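You operate a simulated robot arm through the tools that you are given. There is no shell and no other tool.

You are at the controls of a simulated robot arm. One attempt, no reset.

TASK
Pull the park brake on, latch it, take up the cable into the green and lean on the lever.

It is judged by the outcome, as a careful person would: the job done as asked, and still so three seconds after it is handed in. It fails if anything else is knocked over, pushed out of place, dropped, spilled or broken.

THE ROBOT
A 6-joint arm with a three-finger gripper, fixed in place. Base frame: the origin is on the floor under the middle of its stand, x ahead of it, y to its left, z up. Units: mm, degrees, N and s.
It reaches about 1213 mm from its shoulder. Its first joint turns from -166.0 to 166.0 degrees. Payload 4.89 kg.
Tool frame: the origin (TCP) lies between the finger pads and is the grasp point; the fingertips stand 30 mm ahead of it; z points along the fingers, y is the line along which they close. The gripper opens to 164 mm; its body begins 125 mm behind the TCP.
Orientation is that of the tool frame in the base frame, as a unit quaternion [w, x, y, z]. With the fingers straight down and closing along the base's y, the tool's x points along the base's -x, its y along +y and its z along -z.

THE INTERFACE
- The arm moves only by the tool send_rows. Its argument "targets" is a list of rows, each an object of numbers (a shift or turn left out is 0, a gripper value left out holds the last): "x", "y", "z": the shift along the base's x, y, z in units of 250 mm (1.0 is 250 mm); "ax", "ay", "az": the turn, a rotation vector about the base's x, y, z in units of 180 degrees (1.0 is 180 degrees); "claw": the gripper command, from -1 (shut) to 1 (fully open), values between in proportion. In form: [{"x": .., "y": .., "z": .., "ax": .., "ay": .., "az": .., "claw": ..}, ...]. A call has 1 to 20 rows; each row is the pose to reach, as a shift and turn from the pose commanded when the call began. A call with a number of a shift or a turn outside -1 to 1 is refused whole. Rows are played at 5 a second. More than 50 mm and 8.6 degrees between two rows, or a gripper value outside its range, and nothing of the call is played. Where a pose cannot be reached the arm comes as near as it can. A force on the tool above 40 N (or 10 N above the force at the start of the call, whichever is more), or a blocked arm, ends the call early, and 0.2 s more pass. The fingers move at their own pace (about 108 mm/s each) and stop on an object; they squeeze with about 24 N. The grip force told is the motor's: it shows also when the fingers shut on nothing. Time passes only in rows, and 0.2 s behind the last, so rows that repeat a pose let the fingers close. It gives the time, the measured TCP pose, the force on the tool (base axes), the opening and the grip force at its end, in the units of the frame above (readings bear some noise), with the torque about the TCP (base axes, N m) and any sound that the robot's microphone picked up.
- Cameras (640 x 400 px; columns grow to the right, rows downward): "scene" is fixed at [220.2, -501.2, 1324.8]; the picture's right is [0.94, -0.35, 0.00], its down [-0.14, -0.37, -0.92] and it looks along [0.32, 0.86, -0.40] (base axes); focal length 315 px, centre (320, 200). "wrist" rides on the gripper at [76, -2, -152] in the tool frame; the picture's right is [0.02, 1.00, 0.00], its down [-0.88, 0.02, -0.47] and it looks along [-0.47, 0.01, 0.88] (tool axes); focal length 247 px, centre (320, 200). There is no depth. A picture from a camera that has moved, and an enlarged one, comes with that camera's place and axes in the base frame and with its lens.
- snapshot(camera): a new picture of that camera. No time passes.
- slide_trunk(by): moves the trunk up (or, below 0, down) by that many mm; the arm rides with it, the base frame stays. It gives what a move gives, with no picture.
- zoom(camera, box): a new picture of the part [left, top, right, bottom] of that camera's present view, enlarged. No time passes.
- finish_job(): hands the job in; it is judged then, once.

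Places have to be worked out from the pictures, the camera data and where the tool is seen. Open the gripper and draw the arm clear of the work before you hand the job in, unless the task says otherwise.

The tools are called as name(argument=value, ...) on one line, values as JSON. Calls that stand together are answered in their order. send_rows: Moves the arm, as the interface text tells. Its arguments: {"type":"object","properties":{"targets":{"type":"array","items":{"type":"object","properties":{"x":{"type":"number"},"y":{"type":"number"},"z":{"type":"number"},"ax":{"type":"number"},"ay":{"type":"number"},"az":{"type":"number"},"claw":{"type":"number"}}}}},"required":["targets"]} The other tools are called the same way: slide_trunk (by) moves the trunk up or down; snapshot (camera) takes a picture; zoom (camera, box) takes an enlarged picture of a part of a camera's view; finish_job () hands the job in.

At the start:

```text
time_s: 0.0
tool_pos: [359.8, 516.9, 947.0]
tcp_rot: [0.0, 0.0, 1.0, 0.0]
ft_force: [-0.4, -0.3, 0.6]
moment: [0.0, 0.01, -0.03]
gripper_width: 164.2
finger_force: 0.1
trunk travel left (down, up): [-175.0, 215.0]
```

scene: 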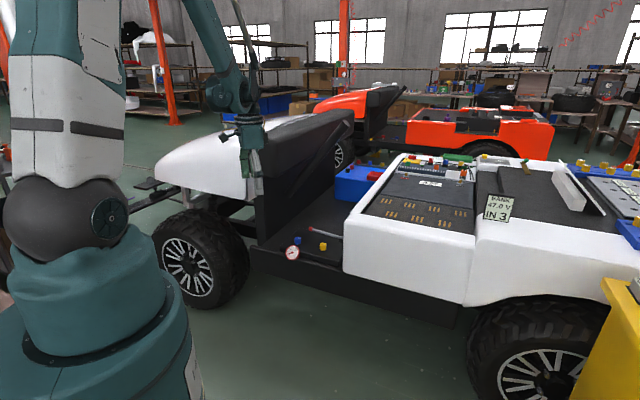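
wrist: 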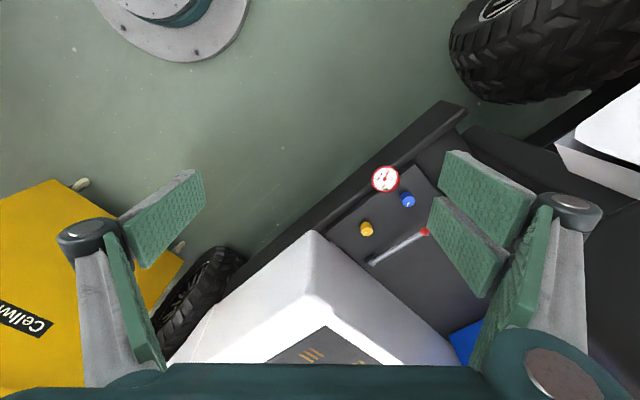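

I start by zooming in on the lever, the blue and yellow knobs and the gauge in both cameras.

zoom(camera="scene", box=[250, 200, 370, 275])

zoom(camera="wrist", box=[320, 140, 480, 240])

zoom(camera="wrist", box=[320, 160, 448, 280])

```text
5.33 times, centred on (310, 238) of scene
camera zoom: at [220.2, -501.2, 1324.8], right [0.94, -0.35, 0.0], down [-0.14, -0.37, -0.92], along [0.32, 0.86, -0.4], focal length 1682 px, centre (373, 0)
```

zoom: 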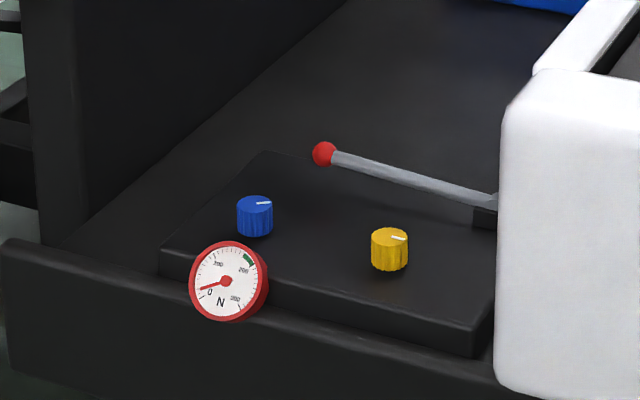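

```text
4.00 times, centred on (400, 190) of wrist
camera zoom: at [285.3, 516.7, 1099.9], right [-0.02, 1.0, 0.0], down [0.88, 0.02, 0.47], along [0.47, 0.01, -0.88], focal length 988 px, centre (0, 240)
```

zoom: 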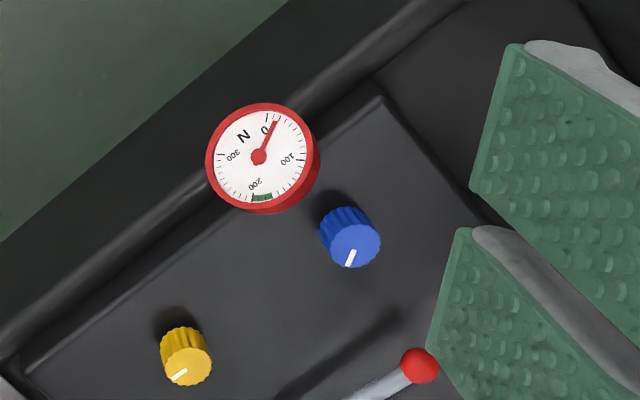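

```text
3.33 times, centred on (384, 220) of wrist
camera zoom: at [285.3, 516.7, 1099.9], right [-0.02, 1.0, 0.0], down [0.88, 0.02, 0.47], along [0.47, 0.01, -0.88], focal length 823 px, centre (107, 133)
```

zoom: 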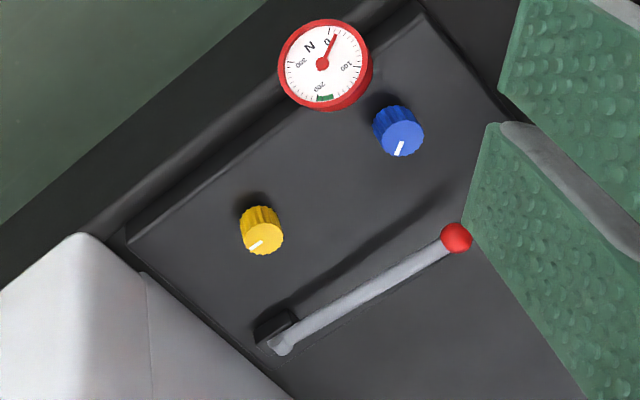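

The lever ball is at about (654, 798, 573), its pivot near (776, 676, 563), the blue knob near (574, 743), the yellow knob near (666, 652) and the gauge near (528, 685). I move over the work at a safe height and turn 45° to line up with the vehicle, so I can look closer.

send_rows(targets=[{"x": 0.08, "y": 0.06, "z": -0.03, "az": -0.025}, {"x": 0.16, "y": 0.12, "z": -0.06, "az": -0.05}, {"x": 0.24, "y": 0.18, "z": -0.1, "az": -0.075}, {"x": 0.32, "y": 0.24, "z": -0.13, "az": -0.1}, {"x": 0.4, "y": 0.3, "z": -0.16, "az": -0.125}, {"x": 0.48, "y": 0.36, "z": -0.2, "az": -0.15}, {"x": 0.56, "y": 0.42, "z": -0.23, "az": -0.175}, {"x": 0.64, "y": 0.48, "z": -0.26, "az": -0.2}, {"x": 0.72, "y": 0.54, "z": -0.3, "az": -0.225}, {"x": 0.8, "y": 0.6, "z": -0.3, "az": -0.25}, {"x": 0.8, "y": 0.6, "z": -0.3, "az": -0.25}])

snapshot(camera="wrist")

snapshot(camera="scene")

```text
time_s: 2.4
tool_pos: [561.6, 668.2, 871.6]
tcp_rot: [0.0, 0.383, 0.924, 0.0]
ft_force: [0.1, 0.0, -0.6]
moment: [-0.03, -0.01, 0.02]
gripper_width: 163.8
finger_force: 0.1
trunk travel left (down, up): [-175.0, 215.0]
```

```text
taken
camera wrist: at [506.4, 722.0, 1023.9], right [0.69, 0.72, 0.0], down [0.64, -0.61, 0.47], along [0.34, -0.33, -0.88], focal length 247 px, centre (320, 200)
```

wrist: 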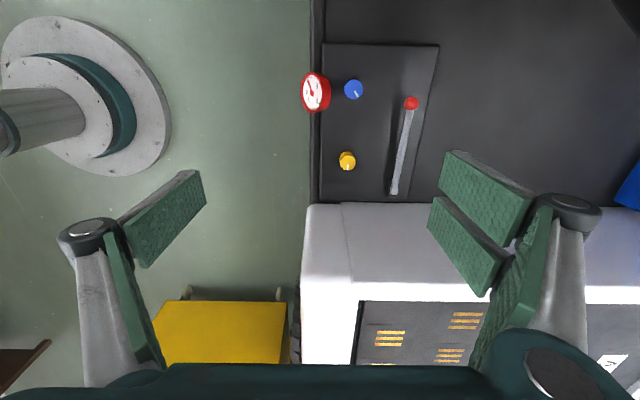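

```text
taken
```

scene: 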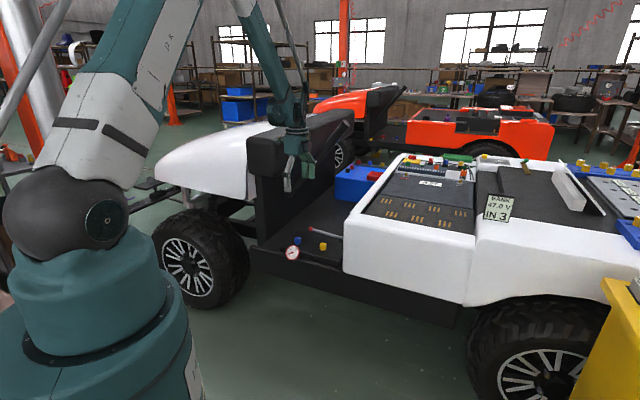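

Now I zoom in on the panel from this view.

zoom(camera="wrist", box=[290, 30, 450, 130])

zoom(camera="wrist", box=[290, 110, 450, 210])

zoom(camera="scene", box=[270, 215, 350, 270])

```text
4.00 times, centred on (370, 80) of wrist
camera zoom: at [506.4, 722.0, 1023.9], right [0.69, 0.72, 0.0], down [0.64, -0.61, 0.47], along [0.34, -0.33, -0.88], focal length 988 px, centre (120, 680)
```

zoom: 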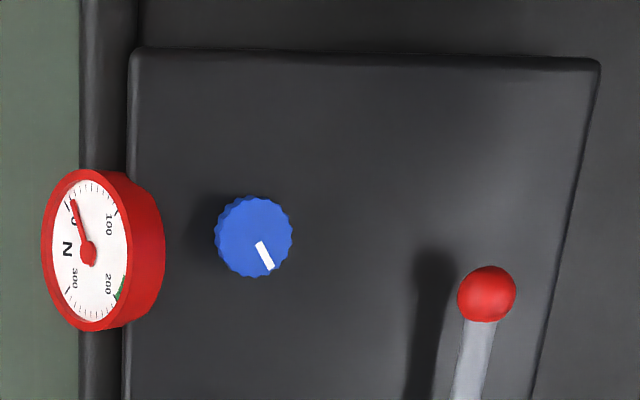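

```text
4.00 times, centred on (370, 160) of wrist
camera zoom: at [506.4, 722.0, 1023.9], right [0.69, 0.72, 0.0], down [0.64, -0.61, 0.47], along [0.34, -0.33, -0.88], focal length 988 px, centre (120, 360)
```

zoom: 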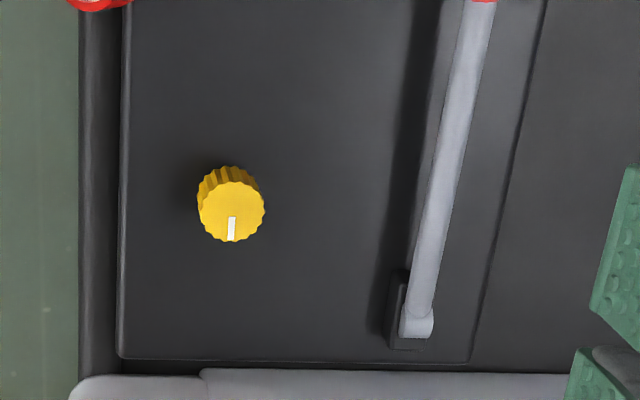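

```text
7.27 times, centred on (310, 242) of scene
camera zoom: at [220.2, -501.2, 1324.8], right [0.94, -0.35, 0.0], down [-0.14, -0.37, -0.92], along [0.32, 0.86, -0.4], focal length 2294 px, centre (393, -109)
```

zoom: 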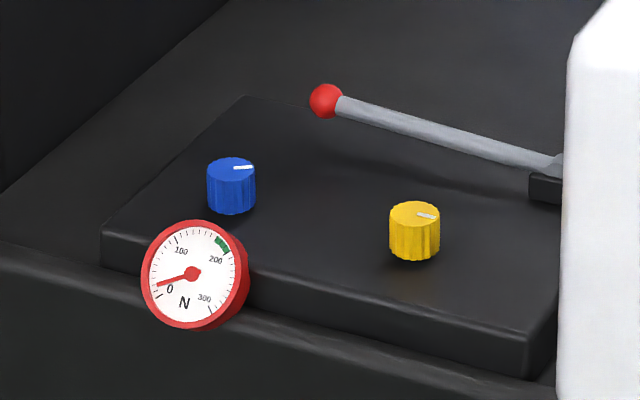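

I check the finger layout before I plan the grasp on the rod.

zoom(camera="wrist", box=[420, 130, 620, 330])

zoom(camera="wrist", box=[50, 150, 250, 390])

zoom(camera="scene", box=[240, 80, 400, 280])

```text
2.00 times, centred on (520, 230) of wrist
camera zoom: at [506.4, 722.0, 1023.9], right [0.69, 0.72, 0.0], down [0.64, -0.61, 0.47], along [0.34, -0.33, -0.88], focal length 494 px, centre (-80, 140)
```

zoom: 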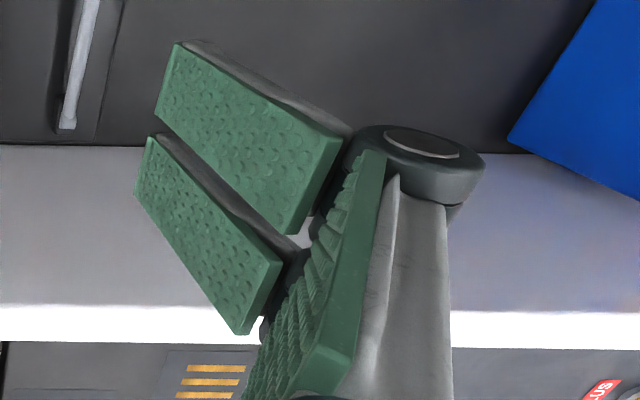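

```text
1.67 times, centred on (150, 270) of wrist
camera zoom: at [506.4, 722.0, 1023.9], right [0.69, 0.72, 0.0], down [0.64, -0.61, 0.47], along [0.34, -0.33, -0.88], focal length 412 px, centre (603, 83)
```

zoom: 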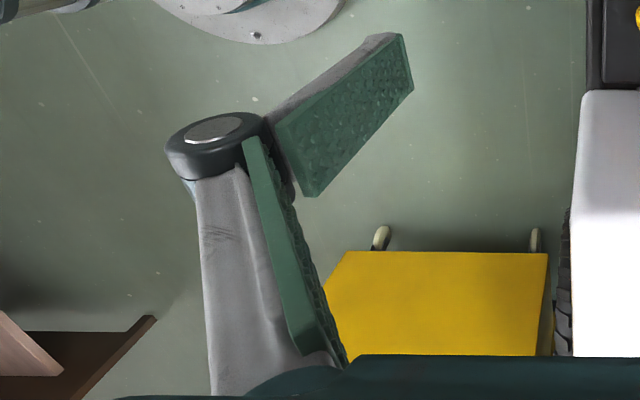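

```text
2.00 times, centred on (320, 180) of scene
camera zoom: at [220.2, -501.2, 1324.8], right [0.94, -0.35, 0.0], down [-0.14, -0.37, -0.92], along [0.32, 0.86, -0.4], focal length 631 px, centre (320, 240)
```

zoom: 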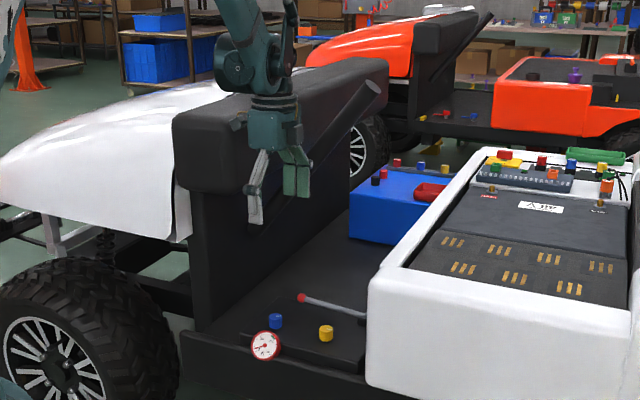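

The panel top is at about z = 540 and the fingers are one thumb against two close fingers about 60 mm wide in total, so I can grip the rod about 120 mm from the pivot, near (691, 761). I go above that spot at z ≈ 700 with the gripper half open and look again.

send_rows(targets=[{"x": 0.07, "y": 0.05, "z": -0.05, "claw": -0.1}, {"x": 0.14, "y": 0.1, "z": -0.11}, {"x": 0.21, "y": 0.15, "z": -0.18}, {"x": 0.28, "y": 0.2, "z": -0.26}, {"x": 0.35, "y": 0.25, "z": -0.35}, {"x": 0.42, "y": 0.3, "z": -0.44}, {"x": 0.48, "y": 0.34, "z": -0.53}, {"x": 0.525, "y": 0.376, "z": -0.62}, {"x": 0.525, "y": 0.376, "z": -0.688}, {"x": 0.525, "y": 0.376, "z": -0.688}])

snapshot(camera="wrist")

zoom(camera="scene", box=[240, 120, 400, 280])

```text
time_s: 4.6
tool_pos: [691.1, 760.6, 701.7]
tcp_rot: [-0.001, 0.382, 0.924, -0.001]
ft_force: [-1.0, 0.4, -0.8]
moment: [-0.01, 0.0, -0.01]
gripper_width: 73.8
finger_force: 0.0
trunk travel left (down, up): [-175.0, 215.0]
```

```text
taken
camera wrist: at [637.5, 815.7, 854.0], right [0.69, 0.72, 0.0], down [0.64, -0.61, 0.47], along [0.34, -0.33, -0.88], focal length 247 px, centre (320, 200)
```

wrist: 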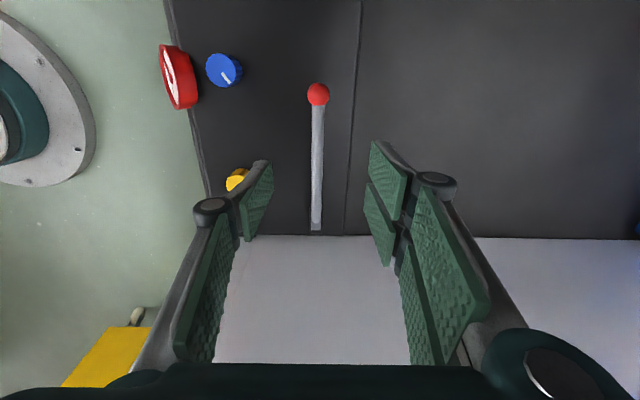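

```text
2.50 times, centred on (320, 200) of scene
camera zoom: at [220.2, -501.2, 1324.8], right [0.94, -0.35, 0.0], down [-0.14, -0.37, -0.92], along [0.32, 0.86, -0.4], focal length 789 px, centre (320, 200)
```

zoom: 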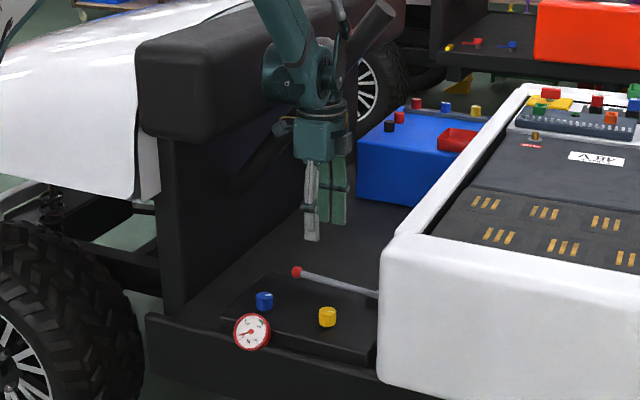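

The rod runs between the open fingers, about 4 mm toward the thumb side. I correct for that and descend to z ≈ 580 around the rod.

send_rows(targets=[{"x": -0.011, "y": -0.011, "z": -0.06}, {"x": -0.011, "y": -0.011, "z": -0.14}, {"x": -0.011, "y": -0.011, "z": -0.22}, {"x": -0.011, "y": -0.011, "z": -0.3}, {"x": -0.011, "y": -0.011, "z": -0.36}, {"x": -0.011, "y": -0.011, "z": -0.42}, {"x": -0.011, "y": -0.011, "z": -0.46}, {"x": -0.011, "y": -0.011, "z": -0.48}, {"x": -0.011, "y": -0.011, "z": -0.48}])

snapshot(camera="wrist")

zoom(camera="scene", box=[260, 160, 380, 280])

```text
time_s: 6.6
tool_pos: [689.0, 758.2, 580.6]
tcp_rot: [-0.001, 0.382, 0.924, 0.0]
ft_force: [-0.1, -0.7, -0.2]
moment: [0.02, 0.05, -0.01]
gripper_width: 73.7
finger_force: 0.0
trunk travel left (down, up): [-175.0, 215.0]
```

```text
taken
camera wrist: at [634.0, 812.5, 733.0], right [0.69, 0.72, 0.0], down [0.64, -0.61, 0.47], along [0.34, -0.33, -0.88], focal length 247 px, centre (320, 200)
```

wrist: 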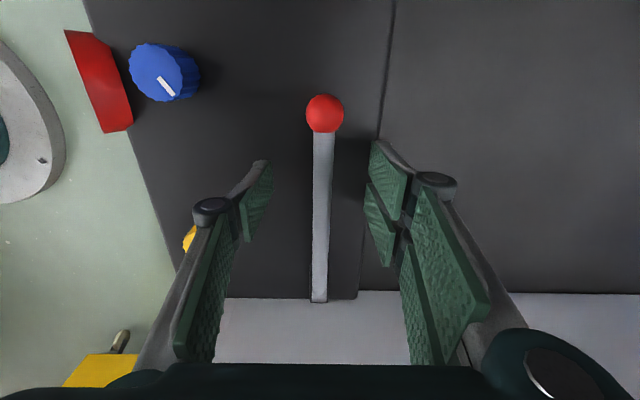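

```text
3.33 times, centred on (320, 220) of scene
camera zoom: at [220.2, -501.2, 1324.8], right [0.94, -0.35, 0.0], down [-0.14, -0.37, -0.92], along [0.32, 0.86, -0.4], focal length 1051 px, centre (320, 133)
```

zoom: 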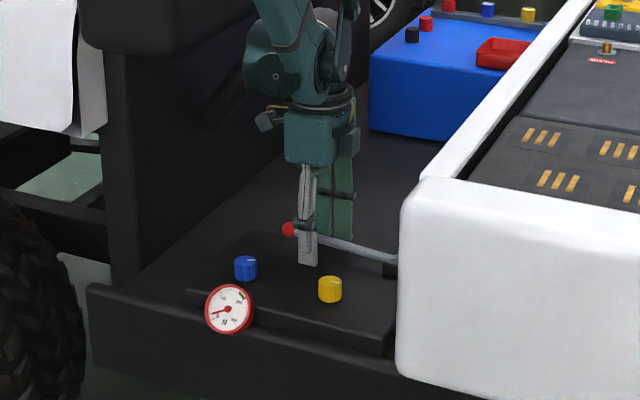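

The rod is well centred between the pads. I close the fingers on it.

send_rows(targets=[{"claw": -1}, {}, {}, {}, {}])

snapshot(camera="wrist")

```text
time_s: 7.6
tool_pos: [690.1, 758.6, 581.2]
tcp_rot: [0.001, 0.383, 0.924, 0.002]
ft_force: [5.9, 4.9, -5.3]
moment: [0.37, 0.24, 0.07]
gripper_width: 12.6
finger_force: 45.1
trunk travel left (down, up): [-175.0, 215.0]
stopped in row 4: the force on the tool passed its limit at 42 N (the readings are from after the stop); the commanded pose is now the measured one
```

```text
taken
camera wrist: at [635.0, 813.5, 732.8], right [0.69, 0.72, 0.0], down [0.64, -0.61, 0.47], along [0.34, -0.33, -0.88], focal length 247 px, centre (320, 200)
```

wrist: 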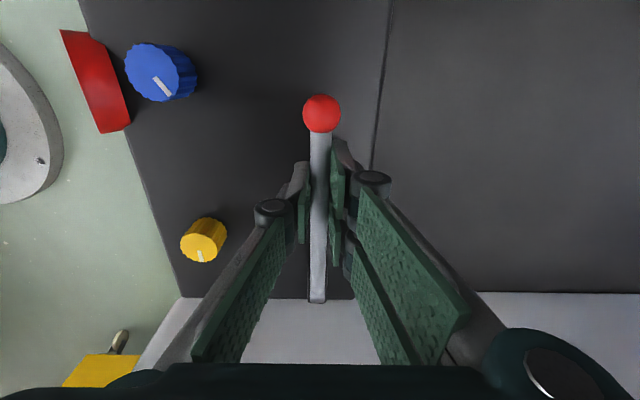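

The rod is held (opening 12.6 mm). I raise the lever along its arc about the pivot, turning the tool with it, first by about 10° while watching force and sound.

send_rows(targets=[{"x": 0.0031, "y": -0.0031, "z": 0.0206, "ax": 0.0098, "ay": 0.0098}, {"x": 0.0065, "y": -0.0065, "z": 0.0413, "ax": 0.0196, "ay": 0.0196}, {"x": 0.0107, "y": -0.0107, "z": 0.0615, "ax": 0.0295, "ay": 0.0295}, {"x": 0.0154, "y": -0.0154, "z": 0.0816, "ax": 0.0393, "ay": 0.0393}, {"x": 0.0154, "y": -0.0154, "z": 0.0816, "ax": 0.0393, "ay": 0.0393}])

zoom(camera="scene", box=[260, 160, 380, 280])

snapshot(camera="wrist")

```text
time_s: 8.8
tool_pos: [693.0, 755.4, 602.5]
tcp_rot: [-0.081, 0.382, 0.92, 0.035]
ft_force: [9.1, 8.1, -8.6]
moment: [0.58, 0.43, 0.11]
gripper_width: 12.5
finger_force: 44.8
trunk travel left (down, up): [-175.0, 215.0]
```

```text
3.33 times, centred on (320, 220) of scene
camera zoom: at [220.2, -501.2, 1324.8], right [0.94, -0.35, 0.0], down [-0.14, -0.37, -0.92], along [0.32, 0.86, -0.4], focal length 1051 px, centre (320, 133)
```

zoom: 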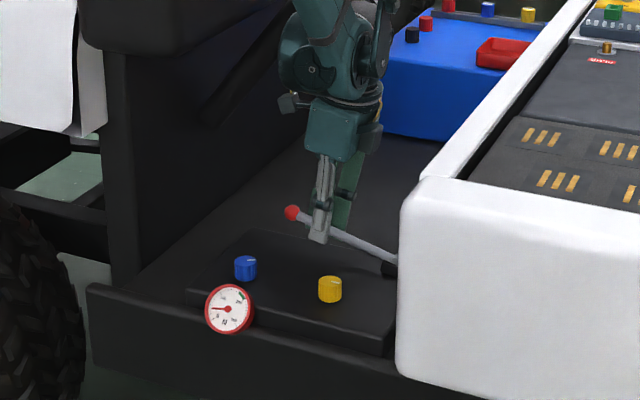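

```text
taken
camera wrist: at [658.3, 790.4, 764.4], right [0.69, 0.72, 0.01], down [0.68, -0.66, 0.31], along [0.23, -0.21, -0.95], focal length 247 px, centre (320, 200)
```

wrist: 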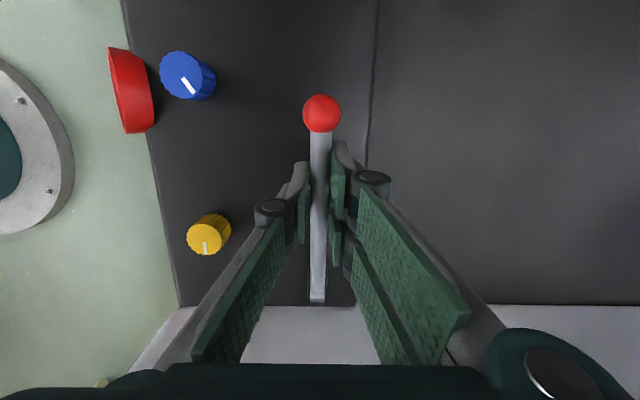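

The lever follows the grip with little force, with a small sideways load of about 12 N. I read the gauge up close.

zoom(camera="scene", box=[278, 238, 308, 268])

```text
13.33 times, centred on (293, 253) of scene
camera zoom: at [220.2, -501.2, 1324.8], right [0.94, -0.35, 0.0], down [-0.14, -0.37, -0.92], along [0.32, 0.86, -0.4], focal length 4206 px, centre (680, -507)
```

zoom: 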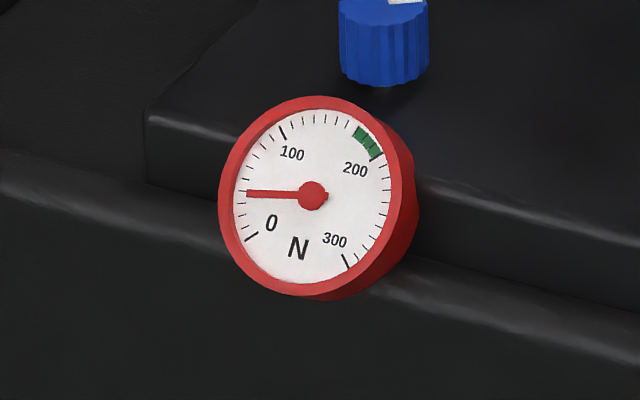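

The gauge reads about 35 N (it was about 12), and the green band is about 170–200. I keep raising the lever and shift slightly toward +w to relieve the side load.

send_rows(targets=[{"x": 0.0075, "y": -0.0035, "z": 0.0198, "ax": 0.0098, "ay": 0.0098}, {"x": 0.0155, "y": -0.0075, "z": 0.0392, "ax": 0.0196, "ay": 0.0196}, {"x": 0.0221, "y": -0.0141, "z": 0.0584, "ax": 0.0295, "ay": 0.0295}, {"x": 0.0293, "y": -0.0213, "z": 0.0768, "ax": 0.0393, "ay": 0.0393}, {"x": 0.0293, "y": -0.0213, "z": 0.0768, "ax": 0.0393, "ay": 0.0393}])

zoom(camera="scene", box=[260, 160, 380, 280])

zoom(camera="scene", box=[278, 238, 308, 268])

```text
time_s: 10.0
tool_pos: [700.4, 749.5, 620.8]
tcp_rot: [-0.16, 0.377, 0.91, 0.068]
ft_force: [-13.6, -11.7, -9.5]
moment: [0.45, 0.74, 0.1]
gripper_width: 12.3
finger_force: 45.7
trunk travel left (down, up): [-175.0, 215.0]
```

```text
3.33 times, centred on (320, 220) of scene
camera zoom: at [220.2, -501.2, 1324.8], right [0.94, -0.35, 0.0], down [-0.14, -0.37, -0.92], along [0.32, 0.86, -0.4], focal length 1051 px, centre (320, 133)
```

zoom: 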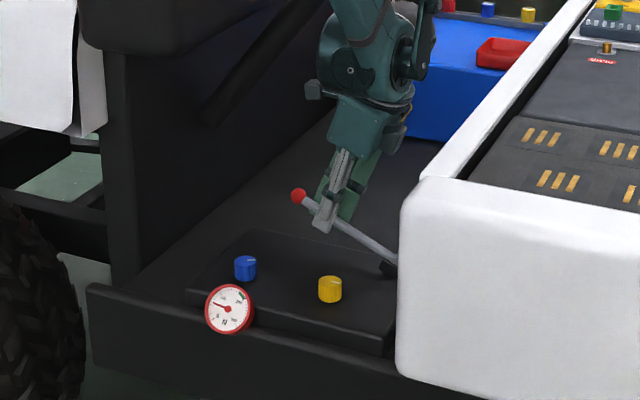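

```text
13.33 times, centred on (293, 253) of scene
camera zoom: at [220.2, -501.2, 1324.8], right [0.94, -0.35, 0.0], down [-0.14, -0.37, -0.92], along [0.32, 0.86, -0.4], focal length 4206 px, centre (680, -507)
```

zoom: 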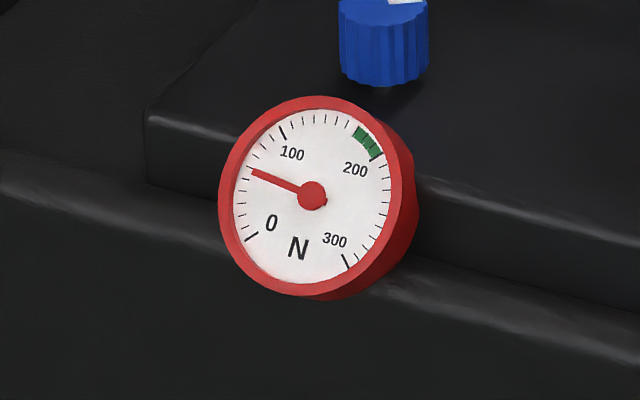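

The gauge is at about 57 N with the lever near 24°. I take back half of the side correction and continue the arc by 10°.

send_rows(targets=[{"x": 0.0053, "y": -0.0099, "z": 0.018, "ax": 0.0098, "ay": 0.0098}, {"x": 0.0138, "y": -0.0184, "z": 0.0356, "ax": 0.0196, "ay": 0.0196}, {"x": 0.0226, "y": -0.0272, "z": 0.0528, "ax": 0.0295, "ay": 0.0295}, {"x": 0.0319, "y": -0.0365, "z": 0.0692, "ax": 0.0393, "ay": 0.0393}, {"x": 0.0319, "y": -0.0365, "z": 0.0692, "ax": 0.0393, "ay": 0.0393}])

zoom(camera="scene", box=[260, 160, 380, 280])

zoom(camera="scene", box=[278, 238, 308, 268])

snapshot(camera="wrist")

```text
time_s: 11.2
tool_pos: [708.0, 740.9, 639.6]
tcp_rot: [-0.239, 0.37, 0.892, 0.101]
ft_force: [-15.5, -1.8, -6.2]
moment: [0.71, 0.86, 0.08]
gripper_width: 12.4
finger_force: 45.3
trunk travel left (down, up): [-175.0, 215.0]
```

```text
3.33 times, centred on (320, 220) of scene
camera zoom: at [220.2, -501.2, 1324.8], right [0.94, -0.35, 0.0], down [-0.14, -0.37, -0.92], along [0.32, 0.86, -0.4], focal length 1051 px, centre (320, 133)
```

zoom: 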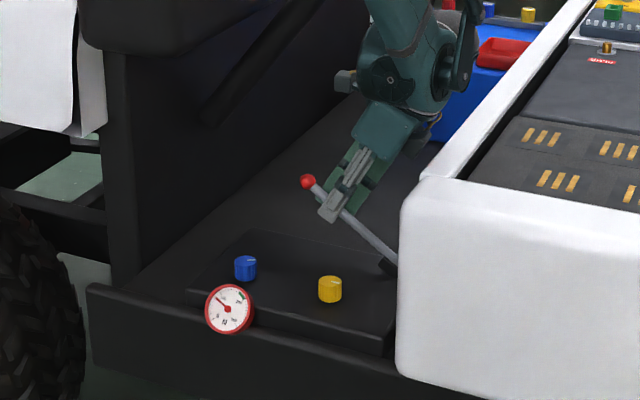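

```text
13.33 times, centred on (293, 253) of scene
camera zoom: at [220.2, -501.2, 1324.8], right [0.94, -0.35, 0.0], down [-0.14, -0.37, -0.92], along [0.32, 0.86, -0.4], focal length 4206 px, centre (680, -507)
```

zoom: 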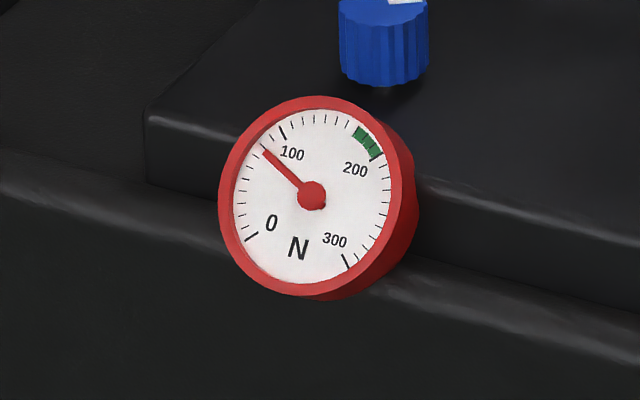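

```text
taken
camera wrist: at [714.7, 734.0, 808.8], right [0.69, 0.72, 0.01], down [0.72, -0.69, -0.03], along [-0.01, 0.03, -1.0], focal length 247 px, centre (320, 200)
```

wrist: 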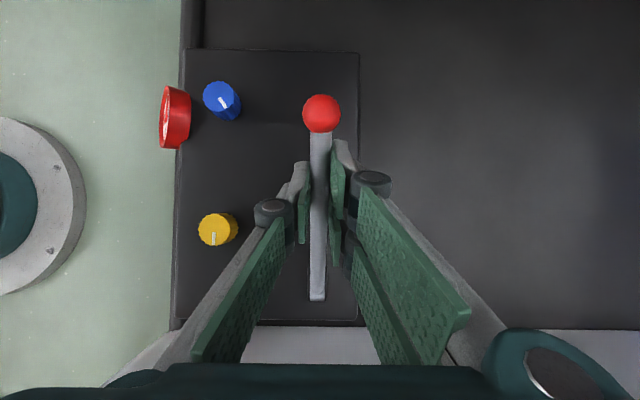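

The gauge is at about 80 N at roughly 34°, with no click yet. I keep the tool tilt fixed at 30° for wall clearance and raise the rod another 10°, letting it turn in the pads.

send_rows(targets=[{"x": 0.0072, "y": -0.01, "z": 0.0172}, {"x": 0.0161, "y": -0.0189, "z": 0.0336}, {"x": 0.0258, "y": -0.0286, "z": 0.0496}, {"x": 0.0359, "y": -0.0387, "z": 0.0652}, {"x": 0.0359, "y": -0.0387, "z": 0.0652}])

zoom(camera="scene", box=[260, 160, 380, 280])

zoom(camera="scene", box=[278, 238, 308, 268])

snapshot(camera="wrist")

```text
time_s: 12.4
tool_pos: [717.7, 732.3, 653.3]
tcp_rot: [-0.238, 0.37, 0.892, 0.101]
ft_force: [0.7, 18.7, -6.5]
moment: [1.21, 0.76, 0.17]
gripper_width: 12.5
finger_force: 45.2
trunk travel left (down, up): [-175.0, 215.0]
```

```text
3.33 times, centred on (320, 220) of scene
camera zoom: at [220.2, -501.2, 1324.8], right [0.94, -0.35, 0.0], down [-0.14, -0.37, -0.92], along [0.32, 0.86, -0.4], focal length 1051 px, centre (320, 133)
```

zoom: 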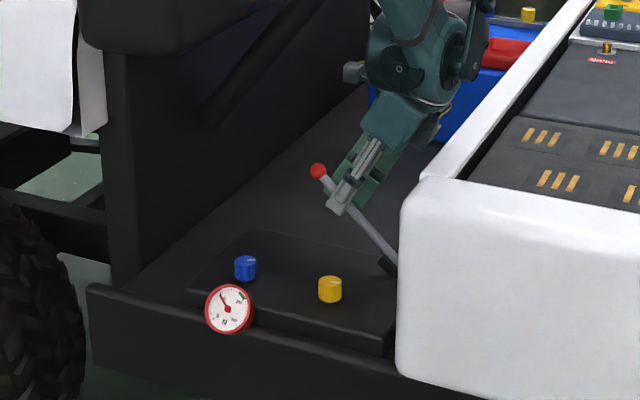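

```text
13.33 times, centred on (293, 253) of scene
camera zoom: at [220.2, -501.2, 1324.8], right [0.94, -0.35, 0.0], down [-0.14, -0.37, -0.92], along [0.32, 0.86, -0.4], focal length 4206 px, centre (680, -507)
```

zoom: 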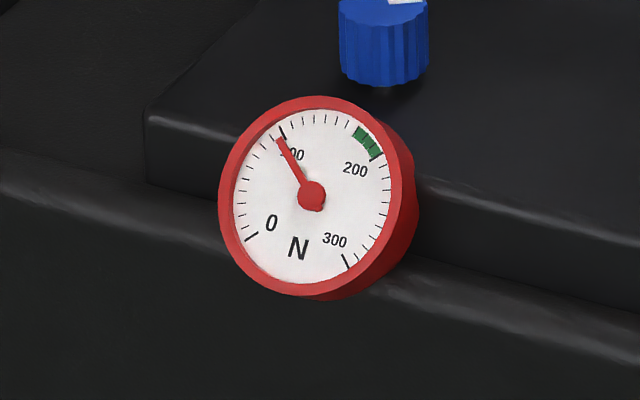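

```text
taken
camera wrist: at [723.4, 725.1, 823.9], right [0.69, 0.72, 0.01], down [0.72, -0.69, -0.03], along [-0.01, 0.03, -1.0], focal length 247 px, centre (320, 200)
```

wrist: 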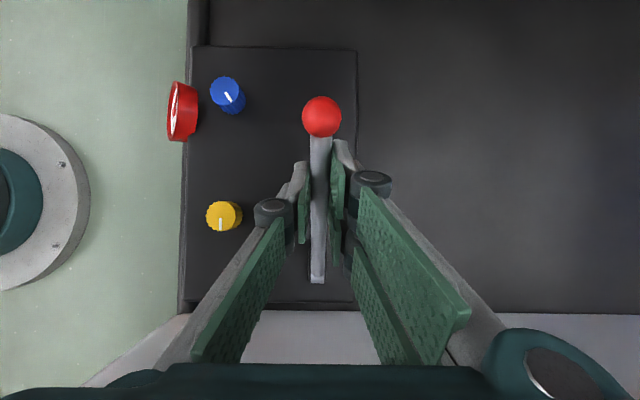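

The gauge is at about 95 N and the lever is near 44°, with the gripper body about 25 mm from the white wall. I keep raising the lever while turning the tool back 10° to hold that clearance.

send_rows(targets=[{"x": 0.0102, "y": -0.008, "z": 0.0156, "ax": -0.0098, "ay": -0.0098}, {"x": 0.0198, "y": -0.0176, "z": 0.0306, "ax": -0.0196, "ay": -0.0196}, {"x": 0.0295, "y": -0.0273, "z": 0.0448, "ax": -0.0295, "ay": -0.0295}, {"x": 0.0398, "y": -0.0376, "z": 0.0584, "ax": -0.0393, "ay": -0.0393}, {"x": 0.0398, "y": -0.0376, "z": 0.0584, "ax": -0.0393, "ay": -0.0393}])

zoom(camera="scene", box=[260, 160, 380, 280])

zoom(camera="scene", box=[278, 238, 308, 268])

snapshot(camera="wrist")

```text
time_s: 13.6
tool_pos: [728.8, 722.2, 668.0]
tcp_rot: [-0.16, 0.377, 0.91, 0.067]
ft_force: [-5.4, 3.4, -13.2]
moment: [1.19, 0.75, 0.3]
gripper_width: 13.1
finger_force: 45.5
trunk travel left (down, up): [-175.0, 215.0]
```

```text
3.33 times, centred on (320, 220) of scene
camera zoom: at [220.2, -501.2, 1324.8], right [0.94, -0.35, 0.0], down [-0.14, -0.37, -0.92], along [0.32, 0.86, -0.4], focal length 1051 px, centre (320, 133)
```

zoom: 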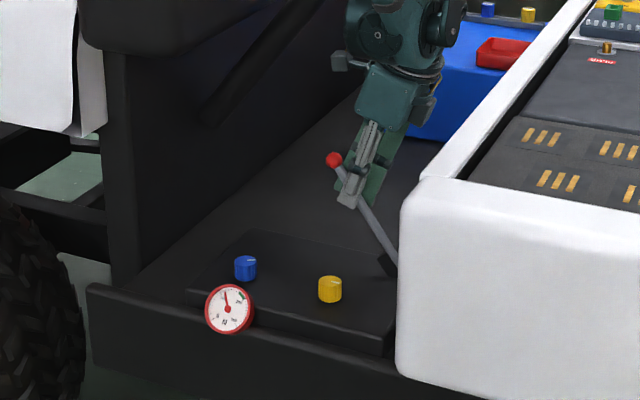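

```text
13.33 times, centred on (293, 253) of scene
camera zoom: at [220.2, -501.2, 1324.8], right [0.94, -0.35, 0.0], down [-0.14, -0.37, -0.92], along [0.32, 0.86, -0.4], focal length 4206 px, centre (680, -507)
```

zoom: 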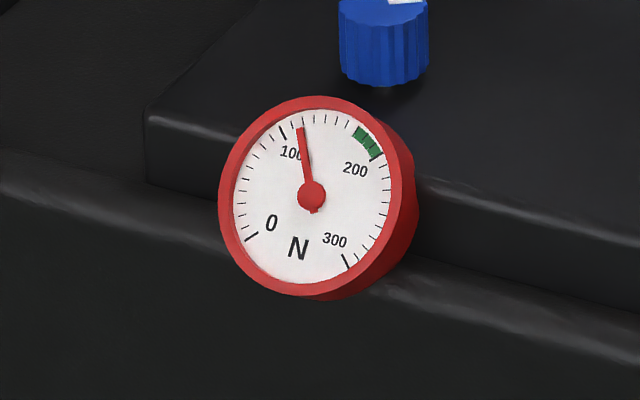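

```text
taken
camera wrist: at [713.0, 735.9, 837.8], right [0.69, 0.72, 0.01], down [0.71, -0.69, 0.14], along [0.11, -0.09, -0.99], focal length 247 px, centre (320, 200)
```

wrist: 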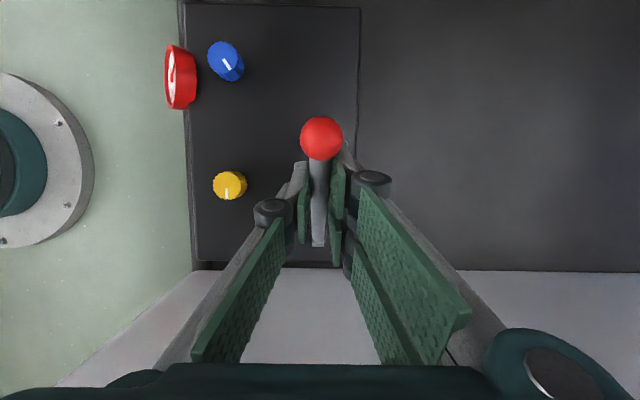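

The gauge reads about 115 N with the lever near 53°, and still no latch sound. The gripper body now clears the wall top, so I hold the tilt and raise the lever another 10°.

send_rows(targets=[{"x": 0.0122, "y": -0.0122, "z": 0.012}, {"x": 0.0246, "y": -0.0246, "z": 0.0232}, {"x": 0.0376, "y": -0.0376, "z": 0.0336}, {"x": 0.0506, "y": -0.0506, "z": 0.0432}, {"x": 0.0506, "y": -0.0506, "z": 0.0432}])

zoom(camera="scene", box=[260, 160, 380, 280])

zoom(camera="scene", box=[278, 238, 308, 268])

snapshot(camera="wrist")

```text
time_s: 14.4
tool_pos: [734.8, 716.1, 676.7]
tcp_rot: [-0.161, 0.376, 0.91, 0.068]
ft_force: [-5.6, 7.0, -13.3]
moment: [-0.33, -0.26, 0.02]
gripper_width: 12.9
finger_force: 45.0
trunk travel left (down, up): [-175.0, 215.0]
stopped in row 4: the force on the tool passed its limit at 43 N (the readings are from after the stop); the commanded pose is now the measured one
```

```text
3.33 times, centred on (320, 220) of scene
camera zoom: at [220.2, -501.2, 1324.8], right [0.94, -0.35, 0.0], down [-0.14, -0.37, -0.92], along [0.32, 0.86, -0.4], focal length 1051 px, centre (320, 133)
```

zoom: 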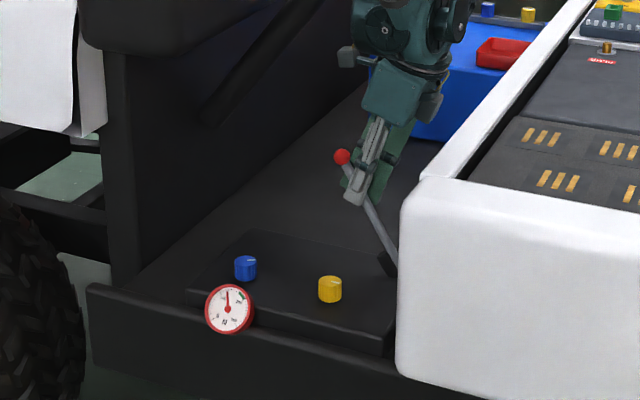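

```text
13.33 times, centred on (293, 253) of scene
camera zoom: at [220.2, -501.2, 1324.8], right [0.94, -0.35, 0.0], down [-0.14, -0.37, -0.92], along [0.32, 0.86, -0.4], focal length 4206 px, centre (680, -507)
```

zoom: 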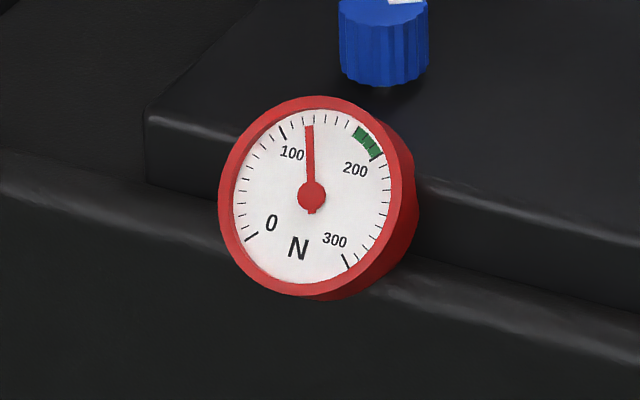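

```text
taken
camera wrist: at [719.8, 729.1, 844.8], right [0.69, 0.72, 0.01], down [0.71, -0.69, 0.14], along [0.11, -0.09, -0.99], focal length 247 px, centre (320, 200)
```

wrist: 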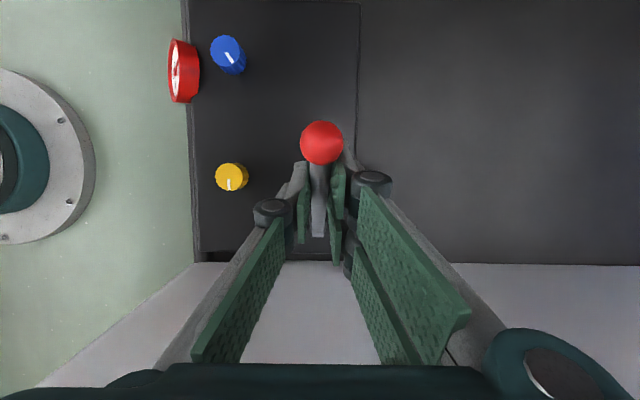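

The lever hit a hard stop near 59° with the gauge at about 122 N, so it is fully pulled. To see whether it has latched, I ease back about 2° along the arc and check force and gauge.

send_rows(targets=[{"x": -0.0051, "y": 0.0051, "z": -0.0043}, {"x": -0.0102, "y": 0.0102, "z": -0.0086}, {"x": -0.0102, "y": 0.0102, "z": -0.0086}])

zoom(camera="scene", box=[278, 238, 308, 268])

zoom(camera="scene", box=[300, 180, 360, 260])

```text
time_s: 15.2
tool_pos: [734.0, 715.9, 674.8]
tcp_rot: [-0.161, 0.376, 0.91, 0.068]
ft_force: [12.5, -4.3, 4.5]
moment: [-0.97, -1.16, 0.02]
gripper_width: 13.0
finger_force: 45.2
trunk travel left (down, up): [-175.0, 215.0]
```

```text
13.33 times, centred on (293, 253) of scene
camera zoom: at [220.2, -501.2, 1324.8], right [0.94, -0.35, 0.0], down [-0.14, -0.37, -0.92], along [0.32, 0.86, -0.4], focal length 4206 px, centre (680, -507)
```

zoom: 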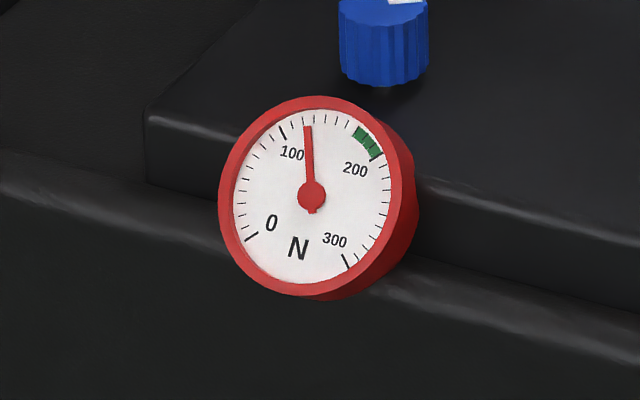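

```text
5.00 times, centred on (330, 220) of scene
camera zoom: at [220.2, -501.2, 1324.8], right [0.94, -0.35, 0.0], down [-0.14, -0.37, -0.92], along [0.32, 0.86, -0.4], focal length 1577 px, centre (270, 100)
```

zoom: 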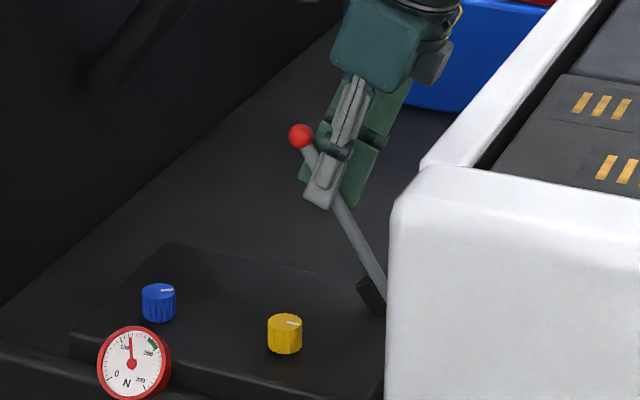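

Easing back gives about 12 N resistance in the other direction and the gauge barely moved (about 119 N). I ease back another 2° to tell a latch from friction.

send_rows(targets=[{"x": -0.0051, "y": 0.0051, "z": -0.0043}, {"x": -0.0102, "y": 0.0102, "z": -0.0086}, {"x": -0.0102, "y": 0.0102, "z": -0.0086}])

zoom(camera="scene", box=[278, 238, 308, 268])

```text
time_s: 16.0
tool_pos: [729.5, 719.7, 673.1]
tcp_rot: [-0.161, 0.376, 0.91, 0.068]
ft_force: [16.7, -4.7, -1.7]
moment: [-0.84, -1.37, 0.13]
gripper_width: 12.7
finger_force: 45.0
trunk travel left (down, up): [-175.0, 215.0]
```

```text
13.33 times, centred on (293, 253) of scene
camera zoom: at [220.2, -501.2, 1324.8], right [0.94, -0.35, 0.0], down [-0.14, -0.37, -0.92], along [0.32, 0.86, -0.4], focal length 4206 px, centre (680, -507)
```

zoom: 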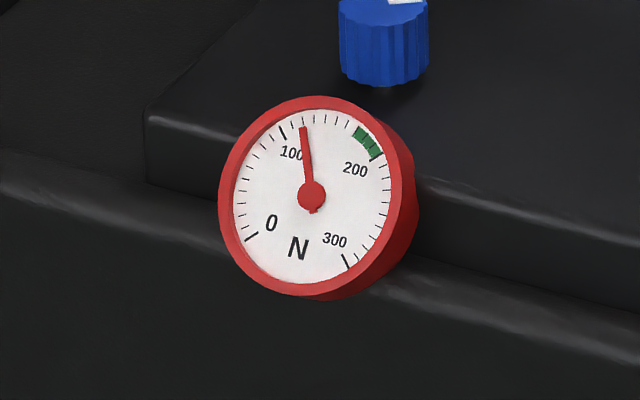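

The lever comes down with my hand, so only friction holds it. The latch must be a separate control, probably one of the knobs. I push it back up to the stop.

send_rows(targets=[{"x": 0.008, "y": -0.008, "z": 0.007}, {"x": 0.016, "y": -0.016, "z": 0.014}, {"x": 0.022, "y": -0.022, "z": 0.018}, {"x": 0.025, "y": -0.025, "z": 0.02}, {"x": 0.025, "y": -0.025, "z": 0.02}])

zoom(camera="scene", box=[278, 238, 308, 268])

```text
time_s: 17.3
tool_pos: [734.1, 716.7, 677.0]
tcp_rot: [-0.162, 0.376, 0.91, 0.068]
ft_force: [-0.3, 10.0, -12.7]
moment: [-0.33, -0.48, 0.0]
gripper_width: 12.9
finger_force: 44.9
trunk travel left (down, up): [-175.0, 215.0]
stopped in row 5: the force on the tool passed its limit at 41 N (the readings are from after the stop); the commanded pose is now the measured one
```

```text
13.33 times, centred on (293, 253) of scene
camera zoom: at [220.2, -501.2, 1324.8], right [0.94, -0.35, 0.0], down [-0.14, -0.37, -0.92], along [0.32, 0.86, -0.4], focal length 4206 px, centre (680, -507)
```

zoom: 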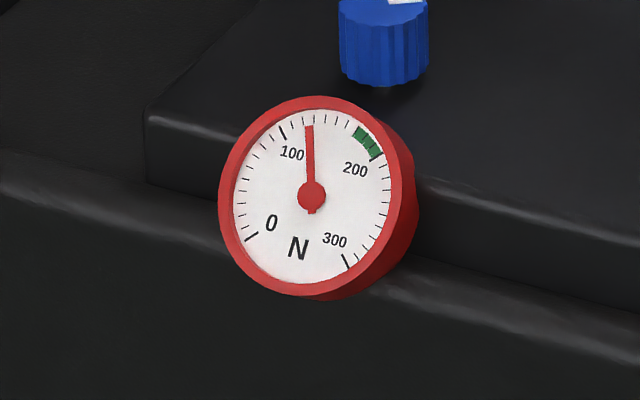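

The lever is back at the stop at about 122 N. I open the fingers and see whether it stays by itself.

send_rows(targets=[{"claw": -0.6}, {"claw": -0.3}, {"claw": -0.1}, {"claw": -0.1}])

zoom(camera="scene", box=[278, 238, 308, 268])

zoom(camera="scene", box=[300, 180, 360, 260])

snapshot(camera="wrist")

```text
time_s: 18.3
tool_pos: [733.8, 714.6, 677.1]
tcp_rot: [-0.161, 0.376, 0.91, 0.069]
ft_force: [-0.9, -0.1, -0.1]
moment: [0.03, -0.02, 0.0]
gripper_width: 73.5
finger_force: 0.0
trunk travel left (down, up): [-175.0, 215.0]
```

```text
13.33 times, centred on (293, 253) of scene
camera zoom: at [220.2, -501.2, 1324.8], right [0.94, -0.35, 0.0], down [-0.14, -0.37, -0.92], along [0.32, 0.86, -0.4], focal length 4206 px, centre (680, -507)
```

zoom: 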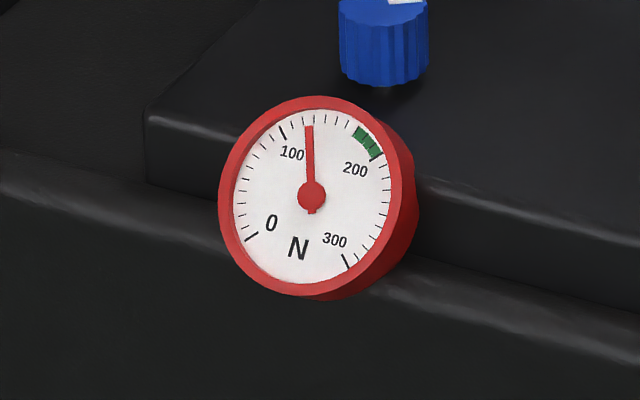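

```text
5.00 times, centred on (330, 220) of scene
camera zoom: at [220.2, -501.2, 1324.8], right [0.94, -0.35, 0.0], down [-0.14, -0.37, -0.92], along [0.32, 0.86, -0.4], focal length 1577 px, centre (270, 100)
```

zoom: 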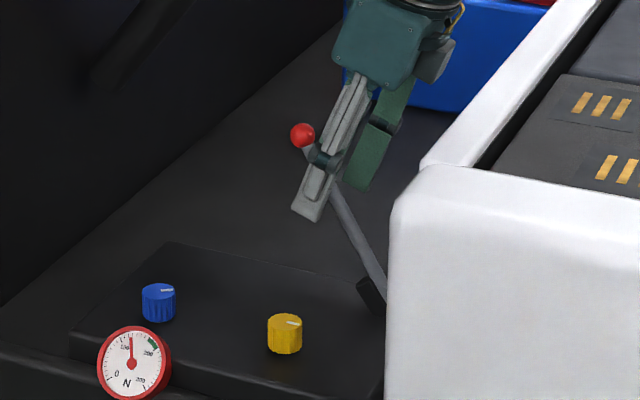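

```text
taken
camera wrist: at [719.3, 728.3, 846.7], right [0.69, 0.72, 0.01], down [0.72, -0.68, 0.14], along [0.11, -0.09, -0.99], focal length 247 px, centre (320, 200)
```

wrist: 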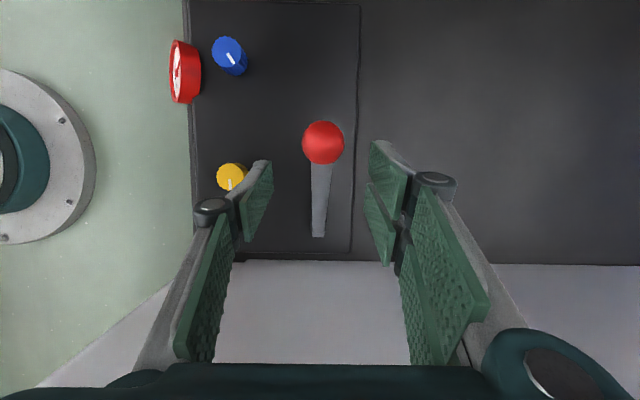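

The lever stays up by friction with the gauge at about 122 N. I retreat straight up and bring the tool back to vertical.

send_rows(targets=[{"z": 0.12}, {"z": 0.28}, {"z": 0.44}, {"z": 0.56}, {"x": -0.03, "y": 0.03, "z": 0.6, "ax": -0.02, "ay": -0.02}, {"x": -0.06, "y": 0.06, "z": 0.6, "ax": -0.04, "ay": -0.04}, {"x": -0.09, "y": 0.09, "z": 0.6, "ax": -0.06, "ay": -0.06}, {"x": -0.12, "y": 0.12, "z": 0.6, "ax": -0.0786, "ay": -0.0786}, {"x": -0.12, "y": 0.12, "z": 0.6, "ax": -0.0786, "ay": -0.0786}])

zoom(camera="scene", box=[260, 180, 380, 280])

snapshot(camera="wrist")

```text
time_s: 20.3
tool_pos: [704.6, 745.3, 828.3]
tcp_rot: [-0.001, 0.381, 0.925, 0.001]
ft_force: [-0.6, 0.6, 0.9]
moment: [-0.01, -0.04, 0.0]
gripper_width: 73.9
finger_force: 0.1
trunk travel left (down, up): [-175.0, 215.0]
```

```text
4.00 times, centred on (320, 230) of scene
camera zoom: at [220.2, -501.2, 1324.8], right [0.94, -0.35, 0.0], down [-0.14, -0.37, -0.92], along [0.32, 0.86, -0.4], focal length 1262 px, centre (320, 80)
```

zoom: 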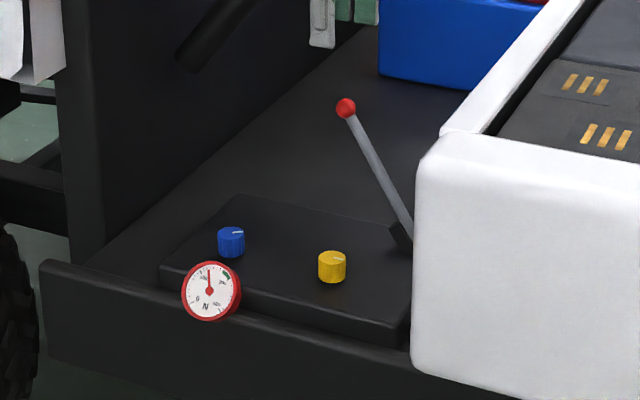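

```text
taken
camera wrist: at [650.2, 799.0, 980.5], right [0.69, 0.72, 0.0], down [0.64, -0.61, 0.47], along [0.34, -0.32, -0.88], focal length 247 px, centre (320, 200)
```

wrist: 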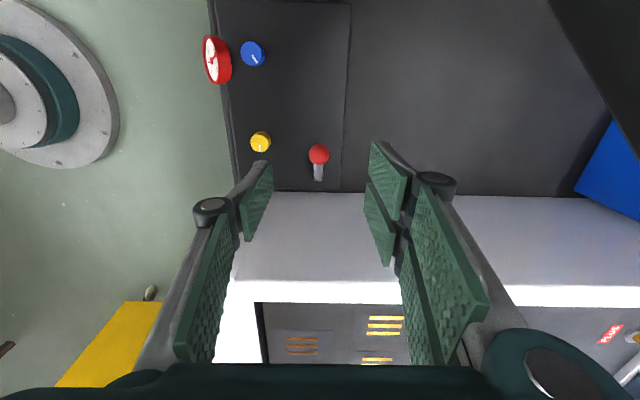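

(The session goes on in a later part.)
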